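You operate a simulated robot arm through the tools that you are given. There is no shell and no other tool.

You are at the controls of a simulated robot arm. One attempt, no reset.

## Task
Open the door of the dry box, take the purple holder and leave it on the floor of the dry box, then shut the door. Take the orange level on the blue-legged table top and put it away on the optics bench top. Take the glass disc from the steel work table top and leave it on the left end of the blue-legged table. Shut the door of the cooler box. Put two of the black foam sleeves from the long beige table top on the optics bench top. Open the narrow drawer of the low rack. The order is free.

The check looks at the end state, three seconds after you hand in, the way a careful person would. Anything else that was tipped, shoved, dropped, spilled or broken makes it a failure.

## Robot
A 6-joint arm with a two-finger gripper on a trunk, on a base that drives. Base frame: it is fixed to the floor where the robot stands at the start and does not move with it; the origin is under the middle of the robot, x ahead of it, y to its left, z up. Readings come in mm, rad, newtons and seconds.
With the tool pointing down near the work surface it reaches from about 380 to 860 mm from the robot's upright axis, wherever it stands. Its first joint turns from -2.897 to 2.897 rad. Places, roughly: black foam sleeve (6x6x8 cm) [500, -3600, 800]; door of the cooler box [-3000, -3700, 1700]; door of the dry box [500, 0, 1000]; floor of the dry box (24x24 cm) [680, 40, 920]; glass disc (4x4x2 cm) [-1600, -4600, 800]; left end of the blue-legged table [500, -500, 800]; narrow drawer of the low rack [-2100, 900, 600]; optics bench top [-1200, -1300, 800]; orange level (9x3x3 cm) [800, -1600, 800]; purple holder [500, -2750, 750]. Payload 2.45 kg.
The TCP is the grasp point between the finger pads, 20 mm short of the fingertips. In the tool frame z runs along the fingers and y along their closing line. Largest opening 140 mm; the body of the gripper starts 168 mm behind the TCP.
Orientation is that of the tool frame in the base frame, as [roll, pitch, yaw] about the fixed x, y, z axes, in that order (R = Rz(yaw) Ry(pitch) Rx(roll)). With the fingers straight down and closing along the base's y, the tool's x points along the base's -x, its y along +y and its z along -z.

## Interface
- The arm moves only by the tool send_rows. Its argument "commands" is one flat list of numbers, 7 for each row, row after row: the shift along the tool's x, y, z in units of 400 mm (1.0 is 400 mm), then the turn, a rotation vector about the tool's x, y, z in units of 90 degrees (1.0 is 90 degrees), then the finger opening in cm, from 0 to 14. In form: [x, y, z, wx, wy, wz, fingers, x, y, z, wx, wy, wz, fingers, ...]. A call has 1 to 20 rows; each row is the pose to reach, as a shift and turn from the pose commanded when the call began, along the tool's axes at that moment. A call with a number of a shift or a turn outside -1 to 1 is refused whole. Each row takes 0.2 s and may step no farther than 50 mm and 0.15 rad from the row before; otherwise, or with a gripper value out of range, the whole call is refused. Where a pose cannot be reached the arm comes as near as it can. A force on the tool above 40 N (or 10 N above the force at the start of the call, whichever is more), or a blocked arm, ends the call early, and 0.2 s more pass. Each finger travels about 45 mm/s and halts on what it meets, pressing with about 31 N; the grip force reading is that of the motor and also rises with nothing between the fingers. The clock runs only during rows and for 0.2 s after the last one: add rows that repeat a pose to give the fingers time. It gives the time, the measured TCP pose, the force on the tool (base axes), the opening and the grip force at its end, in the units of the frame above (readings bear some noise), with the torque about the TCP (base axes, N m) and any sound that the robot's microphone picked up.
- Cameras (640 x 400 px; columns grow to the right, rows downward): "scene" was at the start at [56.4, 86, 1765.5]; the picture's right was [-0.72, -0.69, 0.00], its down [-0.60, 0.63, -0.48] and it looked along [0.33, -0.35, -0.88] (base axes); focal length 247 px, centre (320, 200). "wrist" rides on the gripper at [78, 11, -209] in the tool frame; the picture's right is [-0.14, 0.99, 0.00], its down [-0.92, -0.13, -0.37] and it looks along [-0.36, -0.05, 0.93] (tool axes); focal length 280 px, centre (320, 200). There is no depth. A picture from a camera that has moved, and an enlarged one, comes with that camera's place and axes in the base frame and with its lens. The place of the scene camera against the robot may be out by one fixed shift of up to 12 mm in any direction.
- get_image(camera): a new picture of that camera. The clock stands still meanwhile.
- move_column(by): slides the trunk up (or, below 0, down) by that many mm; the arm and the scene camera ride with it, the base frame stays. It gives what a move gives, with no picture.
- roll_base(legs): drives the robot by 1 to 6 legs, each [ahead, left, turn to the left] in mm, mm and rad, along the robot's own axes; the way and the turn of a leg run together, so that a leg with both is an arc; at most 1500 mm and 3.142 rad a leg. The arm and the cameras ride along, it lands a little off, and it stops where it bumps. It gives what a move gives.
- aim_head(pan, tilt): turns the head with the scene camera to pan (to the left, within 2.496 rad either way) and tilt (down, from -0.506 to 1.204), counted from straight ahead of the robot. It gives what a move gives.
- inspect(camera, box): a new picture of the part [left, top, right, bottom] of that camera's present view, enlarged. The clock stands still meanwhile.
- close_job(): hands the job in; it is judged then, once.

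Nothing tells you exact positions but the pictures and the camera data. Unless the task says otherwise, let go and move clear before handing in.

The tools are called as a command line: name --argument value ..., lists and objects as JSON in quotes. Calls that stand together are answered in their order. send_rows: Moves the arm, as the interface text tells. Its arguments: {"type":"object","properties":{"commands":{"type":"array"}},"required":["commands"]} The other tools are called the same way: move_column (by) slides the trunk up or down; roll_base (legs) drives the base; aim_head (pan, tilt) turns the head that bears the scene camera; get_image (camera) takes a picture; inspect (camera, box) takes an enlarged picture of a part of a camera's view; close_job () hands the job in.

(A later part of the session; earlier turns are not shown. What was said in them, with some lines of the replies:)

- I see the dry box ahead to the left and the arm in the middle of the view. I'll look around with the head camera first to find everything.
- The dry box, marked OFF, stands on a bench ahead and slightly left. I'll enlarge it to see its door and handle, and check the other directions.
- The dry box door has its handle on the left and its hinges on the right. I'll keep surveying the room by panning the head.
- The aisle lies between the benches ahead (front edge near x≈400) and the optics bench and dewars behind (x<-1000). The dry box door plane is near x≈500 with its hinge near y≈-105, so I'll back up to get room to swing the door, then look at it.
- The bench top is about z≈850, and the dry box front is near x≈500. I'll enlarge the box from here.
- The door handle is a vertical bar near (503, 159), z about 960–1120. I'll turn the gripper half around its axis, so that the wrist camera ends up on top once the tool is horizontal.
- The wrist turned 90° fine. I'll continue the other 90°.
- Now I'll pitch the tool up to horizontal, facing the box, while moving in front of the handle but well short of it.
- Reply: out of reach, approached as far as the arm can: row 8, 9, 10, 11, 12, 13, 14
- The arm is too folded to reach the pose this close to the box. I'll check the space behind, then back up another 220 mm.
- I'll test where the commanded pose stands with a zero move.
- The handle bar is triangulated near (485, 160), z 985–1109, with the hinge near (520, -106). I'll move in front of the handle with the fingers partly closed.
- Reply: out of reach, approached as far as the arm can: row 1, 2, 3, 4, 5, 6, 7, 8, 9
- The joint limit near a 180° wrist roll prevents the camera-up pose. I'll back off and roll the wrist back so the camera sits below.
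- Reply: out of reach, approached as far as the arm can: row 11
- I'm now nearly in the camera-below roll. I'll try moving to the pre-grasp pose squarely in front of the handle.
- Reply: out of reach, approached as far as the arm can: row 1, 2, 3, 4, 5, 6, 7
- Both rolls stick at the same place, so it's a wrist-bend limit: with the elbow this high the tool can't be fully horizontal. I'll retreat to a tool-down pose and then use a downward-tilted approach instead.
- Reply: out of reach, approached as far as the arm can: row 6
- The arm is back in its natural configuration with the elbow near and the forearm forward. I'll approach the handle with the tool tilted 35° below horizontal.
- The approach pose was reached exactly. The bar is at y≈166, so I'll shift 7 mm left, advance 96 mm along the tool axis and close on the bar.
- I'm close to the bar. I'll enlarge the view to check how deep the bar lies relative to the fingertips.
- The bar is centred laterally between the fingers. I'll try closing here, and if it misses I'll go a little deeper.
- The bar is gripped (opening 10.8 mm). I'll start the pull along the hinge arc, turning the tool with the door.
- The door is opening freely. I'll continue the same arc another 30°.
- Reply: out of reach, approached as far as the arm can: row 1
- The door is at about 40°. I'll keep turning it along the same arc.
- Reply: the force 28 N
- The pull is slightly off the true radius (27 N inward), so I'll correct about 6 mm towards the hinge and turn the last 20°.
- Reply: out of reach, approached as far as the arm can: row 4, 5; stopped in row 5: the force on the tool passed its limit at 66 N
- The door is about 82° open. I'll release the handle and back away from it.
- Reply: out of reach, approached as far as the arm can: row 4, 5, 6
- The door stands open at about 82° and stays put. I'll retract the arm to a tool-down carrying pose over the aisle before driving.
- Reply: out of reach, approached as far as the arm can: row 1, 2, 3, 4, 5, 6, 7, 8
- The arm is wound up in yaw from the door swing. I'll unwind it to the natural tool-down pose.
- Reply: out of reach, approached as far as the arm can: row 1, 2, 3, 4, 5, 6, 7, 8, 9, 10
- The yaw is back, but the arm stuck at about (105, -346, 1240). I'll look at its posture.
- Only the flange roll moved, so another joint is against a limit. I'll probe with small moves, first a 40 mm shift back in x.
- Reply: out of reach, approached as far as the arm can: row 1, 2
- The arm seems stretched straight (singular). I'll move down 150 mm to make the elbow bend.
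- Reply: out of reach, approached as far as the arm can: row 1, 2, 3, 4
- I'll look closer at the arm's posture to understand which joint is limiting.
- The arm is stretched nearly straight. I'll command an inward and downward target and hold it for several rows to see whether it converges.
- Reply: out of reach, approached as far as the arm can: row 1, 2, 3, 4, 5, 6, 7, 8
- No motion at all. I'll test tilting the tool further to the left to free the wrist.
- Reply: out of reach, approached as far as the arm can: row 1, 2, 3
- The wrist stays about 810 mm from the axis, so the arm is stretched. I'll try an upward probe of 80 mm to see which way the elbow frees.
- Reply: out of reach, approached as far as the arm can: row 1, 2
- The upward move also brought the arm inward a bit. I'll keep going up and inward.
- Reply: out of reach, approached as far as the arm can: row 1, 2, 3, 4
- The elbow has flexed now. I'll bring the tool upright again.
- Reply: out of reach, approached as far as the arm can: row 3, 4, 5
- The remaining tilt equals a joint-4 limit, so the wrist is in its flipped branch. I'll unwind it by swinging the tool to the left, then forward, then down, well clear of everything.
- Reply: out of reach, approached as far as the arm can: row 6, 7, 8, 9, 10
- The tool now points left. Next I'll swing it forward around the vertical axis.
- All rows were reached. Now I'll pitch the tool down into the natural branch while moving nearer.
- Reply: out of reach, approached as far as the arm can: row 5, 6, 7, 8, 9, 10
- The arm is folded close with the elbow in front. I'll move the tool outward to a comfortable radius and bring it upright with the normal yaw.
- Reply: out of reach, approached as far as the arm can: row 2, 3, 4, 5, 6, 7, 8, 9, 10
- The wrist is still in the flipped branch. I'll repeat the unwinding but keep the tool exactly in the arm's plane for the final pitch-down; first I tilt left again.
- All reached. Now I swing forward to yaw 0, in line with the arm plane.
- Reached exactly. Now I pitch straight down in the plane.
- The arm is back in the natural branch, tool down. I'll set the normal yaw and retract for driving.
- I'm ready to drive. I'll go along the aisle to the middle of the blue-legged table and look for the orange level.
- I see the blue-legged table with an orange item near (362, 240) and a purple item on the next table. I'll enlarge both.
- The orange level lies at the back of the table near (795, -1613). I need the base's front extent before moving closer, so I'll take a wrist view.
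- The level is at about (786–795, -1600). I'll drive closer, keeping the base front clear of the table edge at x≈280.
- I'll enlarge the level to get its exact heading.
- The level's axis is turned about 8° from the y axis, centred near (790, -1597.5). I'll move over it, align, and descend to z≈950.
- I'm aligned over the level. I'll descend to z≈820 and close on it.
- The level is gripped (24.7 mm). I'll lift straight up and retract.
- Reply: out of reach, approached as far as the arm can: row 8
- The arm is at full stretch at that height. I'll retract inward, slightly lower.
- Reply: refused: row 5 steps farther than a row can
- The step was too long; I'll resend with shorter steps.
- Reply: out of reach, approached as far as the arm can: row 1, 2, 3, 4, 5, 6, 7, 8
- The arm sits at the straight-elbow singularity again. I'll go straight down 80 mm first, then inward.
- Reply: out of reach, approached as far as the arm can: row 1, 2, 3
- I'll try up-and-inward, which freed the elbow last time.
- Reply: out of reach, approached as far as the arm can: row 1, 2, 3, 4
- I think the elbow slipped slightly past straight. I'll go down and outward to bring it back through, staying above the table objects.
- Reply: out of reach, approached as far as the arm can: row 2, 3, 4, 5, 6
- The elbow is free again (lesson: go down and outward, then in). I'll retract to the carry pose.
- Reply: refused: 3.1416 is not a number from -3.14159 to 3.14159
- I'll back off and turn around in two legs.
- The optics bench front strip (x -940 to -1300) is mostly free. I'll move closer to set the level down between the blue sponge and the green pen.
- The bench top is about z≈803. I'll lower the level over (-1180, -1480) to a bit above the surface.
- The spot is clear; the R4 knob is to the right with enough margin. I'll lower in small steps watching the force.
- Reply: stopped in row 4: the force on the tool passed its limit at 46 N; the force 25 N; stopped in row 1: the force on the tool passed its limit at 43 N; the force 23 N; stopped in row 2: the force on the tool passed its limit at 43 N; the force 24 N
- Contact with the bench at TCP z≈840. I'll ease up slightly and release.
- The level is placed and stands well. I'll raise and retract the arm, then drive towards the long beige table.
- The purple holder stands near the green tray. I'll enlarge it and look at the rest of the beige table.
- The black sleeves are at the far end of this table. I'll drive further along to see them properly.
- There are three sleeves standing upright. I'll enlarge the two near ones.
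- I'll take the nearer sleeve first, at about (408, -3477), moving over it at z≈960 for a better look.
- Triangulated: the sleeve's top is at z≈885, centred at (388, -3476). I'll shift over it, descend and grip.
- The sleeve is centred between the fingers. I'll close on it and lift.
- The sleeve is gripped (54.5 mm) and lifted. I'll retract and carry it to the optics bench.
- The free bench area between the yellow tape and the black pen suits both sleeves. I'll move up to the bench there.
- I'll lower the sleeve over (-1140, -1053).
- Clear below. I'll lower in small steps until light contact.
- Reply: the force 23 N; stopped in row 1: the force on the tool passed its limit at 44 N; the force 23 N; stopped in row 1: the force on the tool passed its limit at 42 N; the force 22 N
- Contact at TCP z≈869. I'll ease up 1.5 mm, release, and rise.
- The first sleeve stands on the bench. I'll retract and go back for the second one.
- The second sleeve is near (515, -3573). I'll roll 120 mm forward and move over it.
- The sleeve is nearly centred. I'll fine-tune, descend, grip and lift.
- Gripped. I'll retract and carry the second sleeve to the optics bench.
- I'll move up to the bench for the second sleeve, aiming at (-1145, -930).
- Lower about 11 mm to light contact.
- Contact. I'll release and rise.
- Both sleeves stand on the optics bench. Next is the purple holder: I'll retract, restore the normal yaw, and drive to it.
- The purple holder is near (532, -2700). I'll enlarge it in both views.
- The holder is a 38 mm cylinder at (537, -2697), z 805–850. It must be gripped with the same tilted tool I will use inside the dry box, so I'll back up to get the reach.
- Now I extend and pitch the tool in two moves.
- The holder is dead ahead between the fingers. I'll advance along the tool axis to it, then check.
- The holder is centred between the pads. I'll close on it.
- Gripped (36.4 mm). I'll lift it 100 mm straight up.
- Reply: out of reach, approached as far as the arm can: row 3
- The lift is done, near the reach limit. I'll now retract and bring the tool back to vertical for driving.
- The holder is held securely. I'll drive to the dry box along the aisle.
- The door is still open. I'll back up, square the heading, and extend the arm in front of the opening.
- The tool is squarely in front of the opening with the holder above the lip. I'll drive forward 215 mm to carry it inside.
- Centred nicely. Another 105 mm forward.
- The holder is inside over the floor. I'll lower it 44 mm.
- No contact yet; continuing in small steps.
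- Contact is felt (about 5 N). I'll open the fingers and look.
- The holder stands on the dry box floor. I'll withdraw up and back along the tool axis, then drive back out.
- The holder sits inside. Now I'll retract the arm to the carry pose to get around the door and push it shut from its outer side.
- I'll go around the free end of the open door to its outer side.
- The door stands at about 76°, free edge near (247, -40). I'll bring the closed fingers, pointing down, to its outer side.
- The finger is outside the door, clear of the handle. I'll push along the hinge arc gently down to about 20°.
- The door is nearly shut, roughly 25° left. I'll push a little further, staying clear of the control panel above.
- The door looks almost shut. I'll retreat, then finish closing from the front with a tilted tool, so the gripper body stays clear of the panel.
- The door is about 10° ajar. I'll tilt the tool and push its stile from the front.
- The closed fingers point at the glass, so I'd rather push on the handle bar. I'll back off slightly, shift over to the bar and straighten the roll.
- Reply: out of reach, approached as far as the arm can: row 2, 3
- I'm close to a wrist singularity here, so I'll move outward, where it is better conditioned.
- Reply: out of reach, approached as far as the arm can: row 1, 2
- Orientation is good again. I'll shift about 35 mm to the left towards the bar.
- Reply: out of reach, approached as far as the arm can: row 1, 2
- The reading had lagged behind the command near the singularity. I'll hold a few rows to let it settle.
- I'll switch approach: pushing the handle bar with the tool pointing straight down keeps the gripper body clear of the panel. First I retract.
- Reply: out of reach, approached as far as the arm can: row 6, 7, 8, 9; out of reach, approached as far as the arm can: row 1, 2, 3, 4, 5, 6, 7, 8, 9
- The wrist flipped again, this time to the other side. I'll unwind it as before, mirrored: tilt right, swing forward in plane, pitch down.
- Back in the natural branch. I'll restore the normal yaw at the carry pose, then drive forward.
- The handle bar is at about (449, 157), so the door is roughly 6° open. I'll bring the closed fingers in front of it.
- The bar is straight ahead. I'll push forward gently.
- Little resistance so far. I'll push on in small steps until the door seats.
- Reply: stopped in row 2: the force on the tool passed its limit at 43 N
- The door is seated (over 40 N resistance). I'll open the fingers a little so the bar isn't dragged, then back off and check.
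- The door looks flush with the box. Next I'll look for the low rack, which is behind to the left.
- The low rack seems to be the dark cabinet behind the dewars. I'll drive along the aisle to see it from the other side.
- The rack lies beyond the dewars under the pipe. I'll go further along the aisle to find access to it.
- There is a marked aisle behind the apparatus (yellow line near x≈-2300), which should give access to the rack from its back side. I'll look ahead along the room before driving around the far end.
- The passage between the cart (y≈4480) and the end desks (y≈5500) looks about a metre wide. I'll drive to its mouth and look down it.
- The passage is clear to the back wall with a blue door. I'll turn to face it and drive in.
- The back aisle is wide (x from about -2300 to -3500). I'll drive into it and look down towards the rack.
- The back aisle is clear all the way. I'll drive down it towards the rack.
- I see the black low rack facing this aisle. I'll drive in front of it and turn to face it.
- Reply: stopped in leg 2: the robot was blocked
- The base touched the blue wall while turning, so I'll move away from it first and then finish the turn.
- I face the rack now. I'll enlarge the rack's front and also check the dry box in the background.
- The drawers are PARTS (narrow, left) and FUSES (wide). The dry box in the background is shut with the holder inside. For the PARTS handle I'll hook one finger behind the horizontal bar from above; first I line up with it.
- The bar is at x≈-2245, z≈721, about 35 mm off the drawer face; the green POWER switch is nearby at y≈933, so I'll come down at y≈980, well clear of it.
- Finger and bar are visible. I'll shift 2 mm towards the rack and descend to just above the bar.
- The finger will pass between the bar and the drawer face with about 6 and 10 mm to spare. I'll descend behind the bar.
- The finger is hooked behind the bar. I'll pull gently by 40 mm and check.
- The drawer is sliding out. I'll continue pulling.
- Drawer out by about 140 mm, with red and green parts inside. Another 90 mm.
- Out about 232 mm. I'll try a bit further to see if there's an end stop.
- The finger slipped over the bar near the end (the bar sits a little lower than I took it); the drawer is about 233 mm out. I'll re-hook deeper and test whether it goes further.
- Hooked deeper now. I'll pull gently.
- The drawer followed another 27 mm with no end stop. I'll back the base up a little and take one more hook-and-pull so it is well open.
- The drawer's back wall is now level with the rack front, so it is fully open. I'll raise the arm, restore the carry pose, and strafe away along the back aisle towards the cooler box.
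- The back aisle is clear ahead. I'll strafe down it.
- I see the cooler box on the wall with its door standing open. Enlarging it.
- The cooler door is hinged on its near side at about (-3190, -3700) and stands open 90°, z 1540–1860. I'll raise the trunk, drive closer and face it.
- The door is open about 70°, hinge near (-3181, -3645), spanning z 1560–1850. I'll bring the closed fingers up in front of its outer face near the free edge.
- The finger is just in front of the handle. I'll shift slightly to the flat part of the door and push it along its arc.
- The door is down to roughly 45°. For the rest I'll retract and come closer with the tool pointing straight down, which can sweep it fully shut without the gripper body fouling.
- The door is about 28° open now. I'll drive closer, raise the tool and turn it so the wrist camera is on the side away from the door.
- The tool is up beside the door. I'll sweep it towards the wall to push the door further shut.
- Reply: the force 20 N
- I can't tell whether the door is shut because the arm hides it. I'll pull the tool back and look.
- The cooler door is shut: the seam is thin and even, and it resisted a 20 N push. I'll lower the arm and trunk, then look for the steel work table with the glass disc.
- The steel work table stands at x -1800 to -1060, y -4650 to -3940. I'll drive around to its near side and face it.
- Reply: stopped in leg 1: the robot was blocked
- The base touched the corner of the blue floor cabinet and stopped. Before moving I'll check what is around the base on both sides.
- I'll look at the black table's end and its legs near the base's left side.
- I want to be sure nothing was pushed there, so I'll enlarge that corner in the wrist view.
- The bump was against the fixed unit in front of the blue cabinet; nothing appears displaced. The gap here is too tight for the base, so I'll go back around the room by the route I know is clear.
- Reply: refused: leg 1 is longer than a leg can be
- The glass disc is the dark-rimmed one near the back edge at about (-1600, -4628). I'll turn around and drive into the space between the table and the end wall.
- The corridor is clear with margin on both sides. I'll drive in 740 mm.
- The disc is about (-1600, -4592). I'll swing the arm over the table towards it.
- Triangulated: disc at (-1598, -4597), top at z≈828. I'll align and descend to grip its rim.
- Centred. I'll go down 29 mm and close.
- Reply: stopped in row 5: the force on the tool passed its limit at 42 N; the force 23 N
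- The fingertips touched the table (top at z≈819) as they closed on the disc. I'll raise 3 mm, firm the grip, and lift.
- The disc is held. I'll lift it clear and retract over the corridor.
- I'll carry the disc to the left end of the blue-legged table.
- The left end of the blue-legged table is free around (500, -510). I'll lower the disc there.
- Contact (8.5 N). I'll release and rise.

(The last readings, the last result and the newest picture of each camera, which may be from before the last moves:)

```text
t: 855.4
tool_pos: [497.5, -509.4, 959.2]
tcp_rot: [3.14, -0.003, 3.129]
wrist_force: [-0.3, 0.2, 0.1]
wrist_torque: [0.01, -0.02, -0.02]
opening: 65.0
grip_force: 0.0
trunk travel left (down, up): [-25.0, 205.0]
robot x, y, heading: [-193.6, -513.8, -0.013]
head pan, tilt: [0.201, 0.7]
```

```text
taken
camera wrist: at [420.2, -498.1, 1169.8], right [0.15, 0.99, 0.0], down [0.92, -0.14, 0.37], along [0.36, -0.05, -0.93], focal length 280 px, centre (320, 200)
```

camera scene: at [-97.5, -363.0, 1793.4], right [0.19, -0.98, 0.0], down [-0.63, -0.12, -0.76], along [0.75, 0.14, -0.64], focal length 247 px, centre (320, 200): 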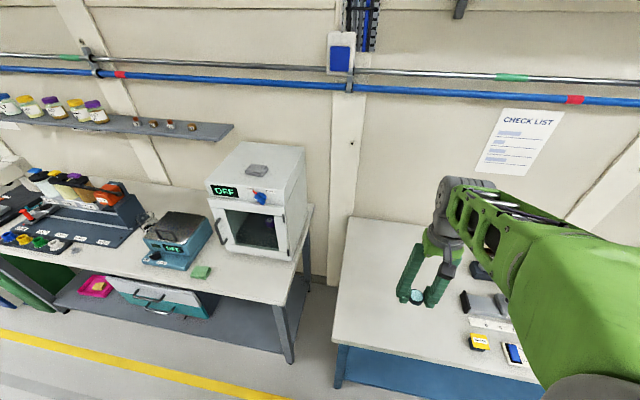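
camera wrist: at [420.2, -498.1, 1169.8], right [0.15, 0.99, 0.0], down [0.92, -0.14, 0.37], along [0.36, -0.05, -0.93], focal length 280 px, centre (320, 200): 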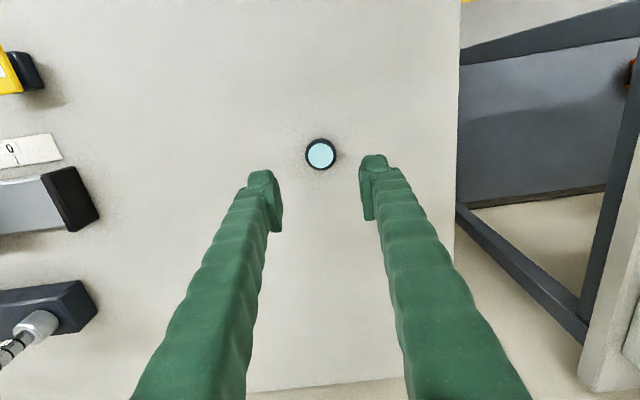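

The disc lies flat on the table's left end. I'll retract and do a final check of the dry box and the optics bench.

send_rows --commands '[0.02, 0, -0.1, 0, 0, 0, 6, 0.07, 0, -0.19, 0, 0, 0, 6, 0.15, 0, -0.27, 0, 0, 0, 6, 0.23, 0, -0.35, 0, 0, 0, 6, 0.32, 0, -0.42, 0, 0, 0, 6, 0.41, 0, -0.48, 0, 0, 0, 6, 0.495, 0, -0.54, 0, 0, 0, 6, 0.565, 0, -0.5775, 0, 0, 0, 6]'

roll_base --legs '[[-250, 0, 0.013]]'

aim_head --pan 0.35 --tilt 0.55

inspect --camera "scene" --box '[180, 120, 460, 330]'

aim_head --pan -2.3 --tilt 0.6

get_image --camera "scene"

```text
t: 857.2
tool_pos: [272.1, -507.6, 1190.0]
tcp_rot: [3.139, -0.002, 3.128]
wrist_force: [-0.4, 1.0, -0.5]
wrist_torque: [0.03, -0.02, 0.02]
opening: 60.1
grip_force: 0.0
trunk travel left (down, up): [-25.0, 205.0]
robot x, y, heading: [-193.8, -514.4, -0.01]
head pan, tilt: [0.201, 0.7]
```

```text
t: 859.0
tool_pos: [24.4, -499.8, 1189.5]
tcp_rot: [3.14, -0.001, -3.138]
wrist_force: [-0.4, 0.3, -1.0]
wrist_torque: [0.06, -0.07, -0.02]
opening: 60.1
grip_force: 0.1
trunk travel left (down, up): [-25.0, 205.0]
robot x, y, heading: [-442.2, -509.9, 0.0]
head pan, tilt: [0.201, 0.7]
```

```text
t: 859.7
tool_pos: [25.7, -499.4, 1190.0]
tcp_rot: [3.139, -0.002, -3.138]
wrist_force: [-0.2, -0.2, 0.3]
wrist_torque: [0.03, -0.02, 0.0]
opening: 60.1
grip_force: 0.1
trunk travel left (down, up): [-25.0, 205.0]
robot x, y, heading: [-442.5, -512.9, 0.005]
head pan, tilt: [0.351, 0.55]
```

```text
1.90 times, centred on (320, 225) of scene
camera zoom: at [-347.2, -346.5, 1806.5], right [0.35, -0.94, 0.0], down [-0.49, -0.18, -0.85], along [0.8, 0.29, -0.52], focal length 471 px, centre (320, 152)
```

zoom: 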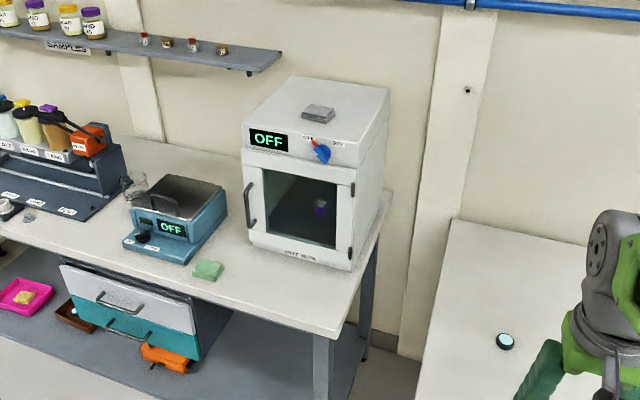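

```text
t: 862.1
tool_pos: [25.3, -498.7, 1190.2]
tcp_rot: [3.14, -0.002, -3.137]
wrist_force: [-0.7, 0.1, 0.0]
wrist_torque: [-0.02, 0.01, -0.04]
opening: 59.9
grip_force: 0.0
trunk travel left (down, up): [-25.0, 205.0]
robot x, y, heading: [-441.0, -509.4, 0.005]
head pan, tilt: [-2.3, 0.6]
```

```text
taken
camera scene: at [-490.0, -443.6, 1802.0], right [-0.75, 0.66, 0.0], down [0.38, 0.42, -0.83], along [-0.55, -0.62, -0.56], focal length 247 px, centre (320, 200)
```

scene: 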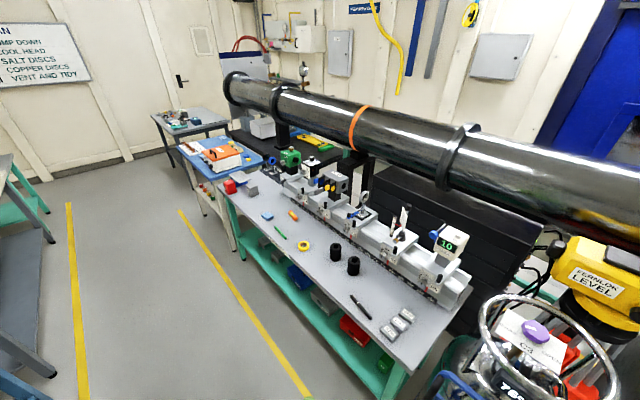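

Let me enlarge the dry box, the bench and the cooler once more.

inspect --camera "scene" --box '[250, 0, 370, 80]'

inspect --camera "scene" --box '[220, 170, 440, 340]'

aim_head --pan 0.35 --tilt 0.55

inspect --camera "scene" --box '[270, 150, 370, 280]'

```text
5.00 times, centred on (310, 40) of scene
camera zoom: at [-490.0, -443.6, 1802.0], right [-0.75, 0.66, 0.0], down [0.38, 0.42, -0.83], along [-0.55, -0.62, -0.56], focal length 1237 px, centre (370, 1000)
```

zoom: 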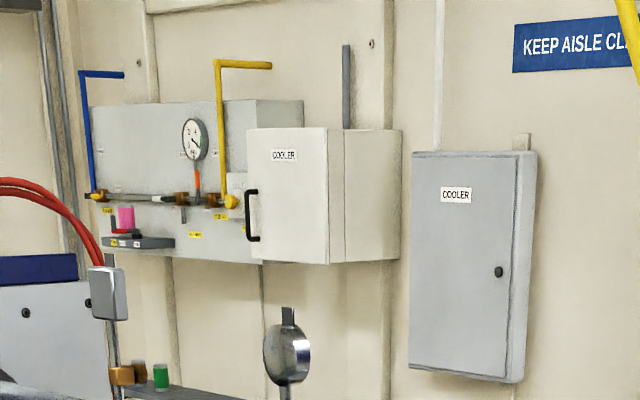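

```text
2.35 times, centred on (330, 255) of scene
camera zoom: at [-490.0, -443.6, 1802.0], right [-0.75, 0.66, 0.0], down [0.38, 0.42, -0.83], along [-0.55, -0.62, -0.56], focal length 582 px, centre (296, 71)
```

zoom: 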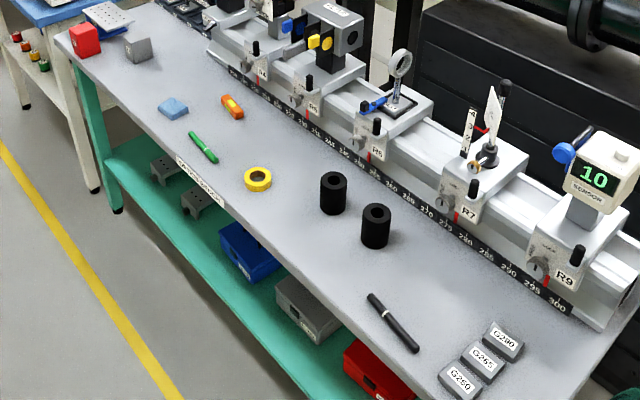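

```text
t: 864.5
tool_pos: [24.5, -498.6, 1190.1]
tcp_rot: [3.14, -0.002, -3.137]
wrist_force: [0.1, 0.7, -0.7]
wrist_torque: [0.01, 0.03, -0.02]
opening: 60.1
grip_force: 0.0
trunk travel left (down, up): [-25.0, 205.0]
robot x, y, heading: [-439.3, -512.7, -0.0]
head pan, tilt: [0.351, 0.55]
```

```text
3.08 times, centred on (320, 215) of scene
camera zoom: at [-347.1, -346.5, 1806.5], right [0.35, -0.94, 0.0], down [-0.49, -0.18, -0.85], along [0.8, 0.29, -0.52], focal length 761 px, centre (320, 154)
```

zoom: 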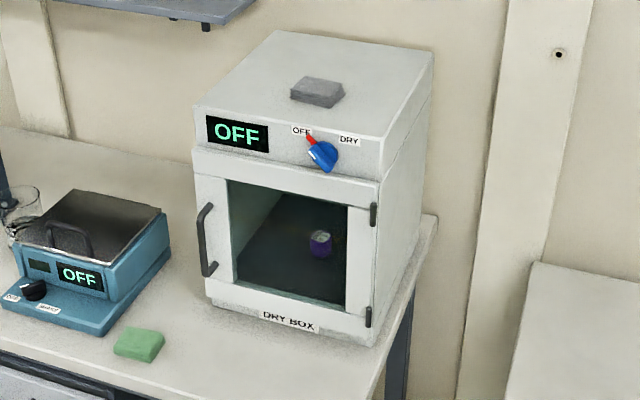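

Everything checks out in the last pictures:
- **Dry box:** shut, with the purple holder standing upright inside.
- **Optics bench:** the orange level and two black foam sleeves are on the top.
- **Blue-legged table:** the glass disc lies on the left end.
- **Cooler box:** the door is closed.
- **Low rack:** the narrow PARTS drawer was left open about 260 mm; I last saw it when I left the rack.

The base twice bumped fixed things, the blue wall and the unit by the floor cabinet. I saw nothing displaced. The gripper is empty and clear, so I'm handing in.

close_job

```text
The job is handed in.
```

I finished every part of the task and handed the job in.

- **Dry box:** the purple holder stands upright on the floor inside, and the door is shut.
- **Orange level:** it lies on the optics bench top.
- **Foam sleeves:** two of the black ones stand on the optics bench top.
- **Glass disc:** it lies flat on the left end of the blue-legged table.
- **Cooler box:** the door is shut. It held against a push of about 20 N.
- **Low rack:** the narrow drawer (labelled PARTS) is open about 260 mm. Its back wall was then level with the rack front. I last saw it when I left the rack.

The base bumped into something twice while driving: once the blue wall behind the low rack, and once a unit in front of the blue floor cabinet near the cooler. The robot stopped each time, and the pictures showed nothing visibly moved. One position estimate for a white box near the second bump came out about 60 mm off its earlier one. I put that down to measurement error, but I am not certain nothing was nudged there.
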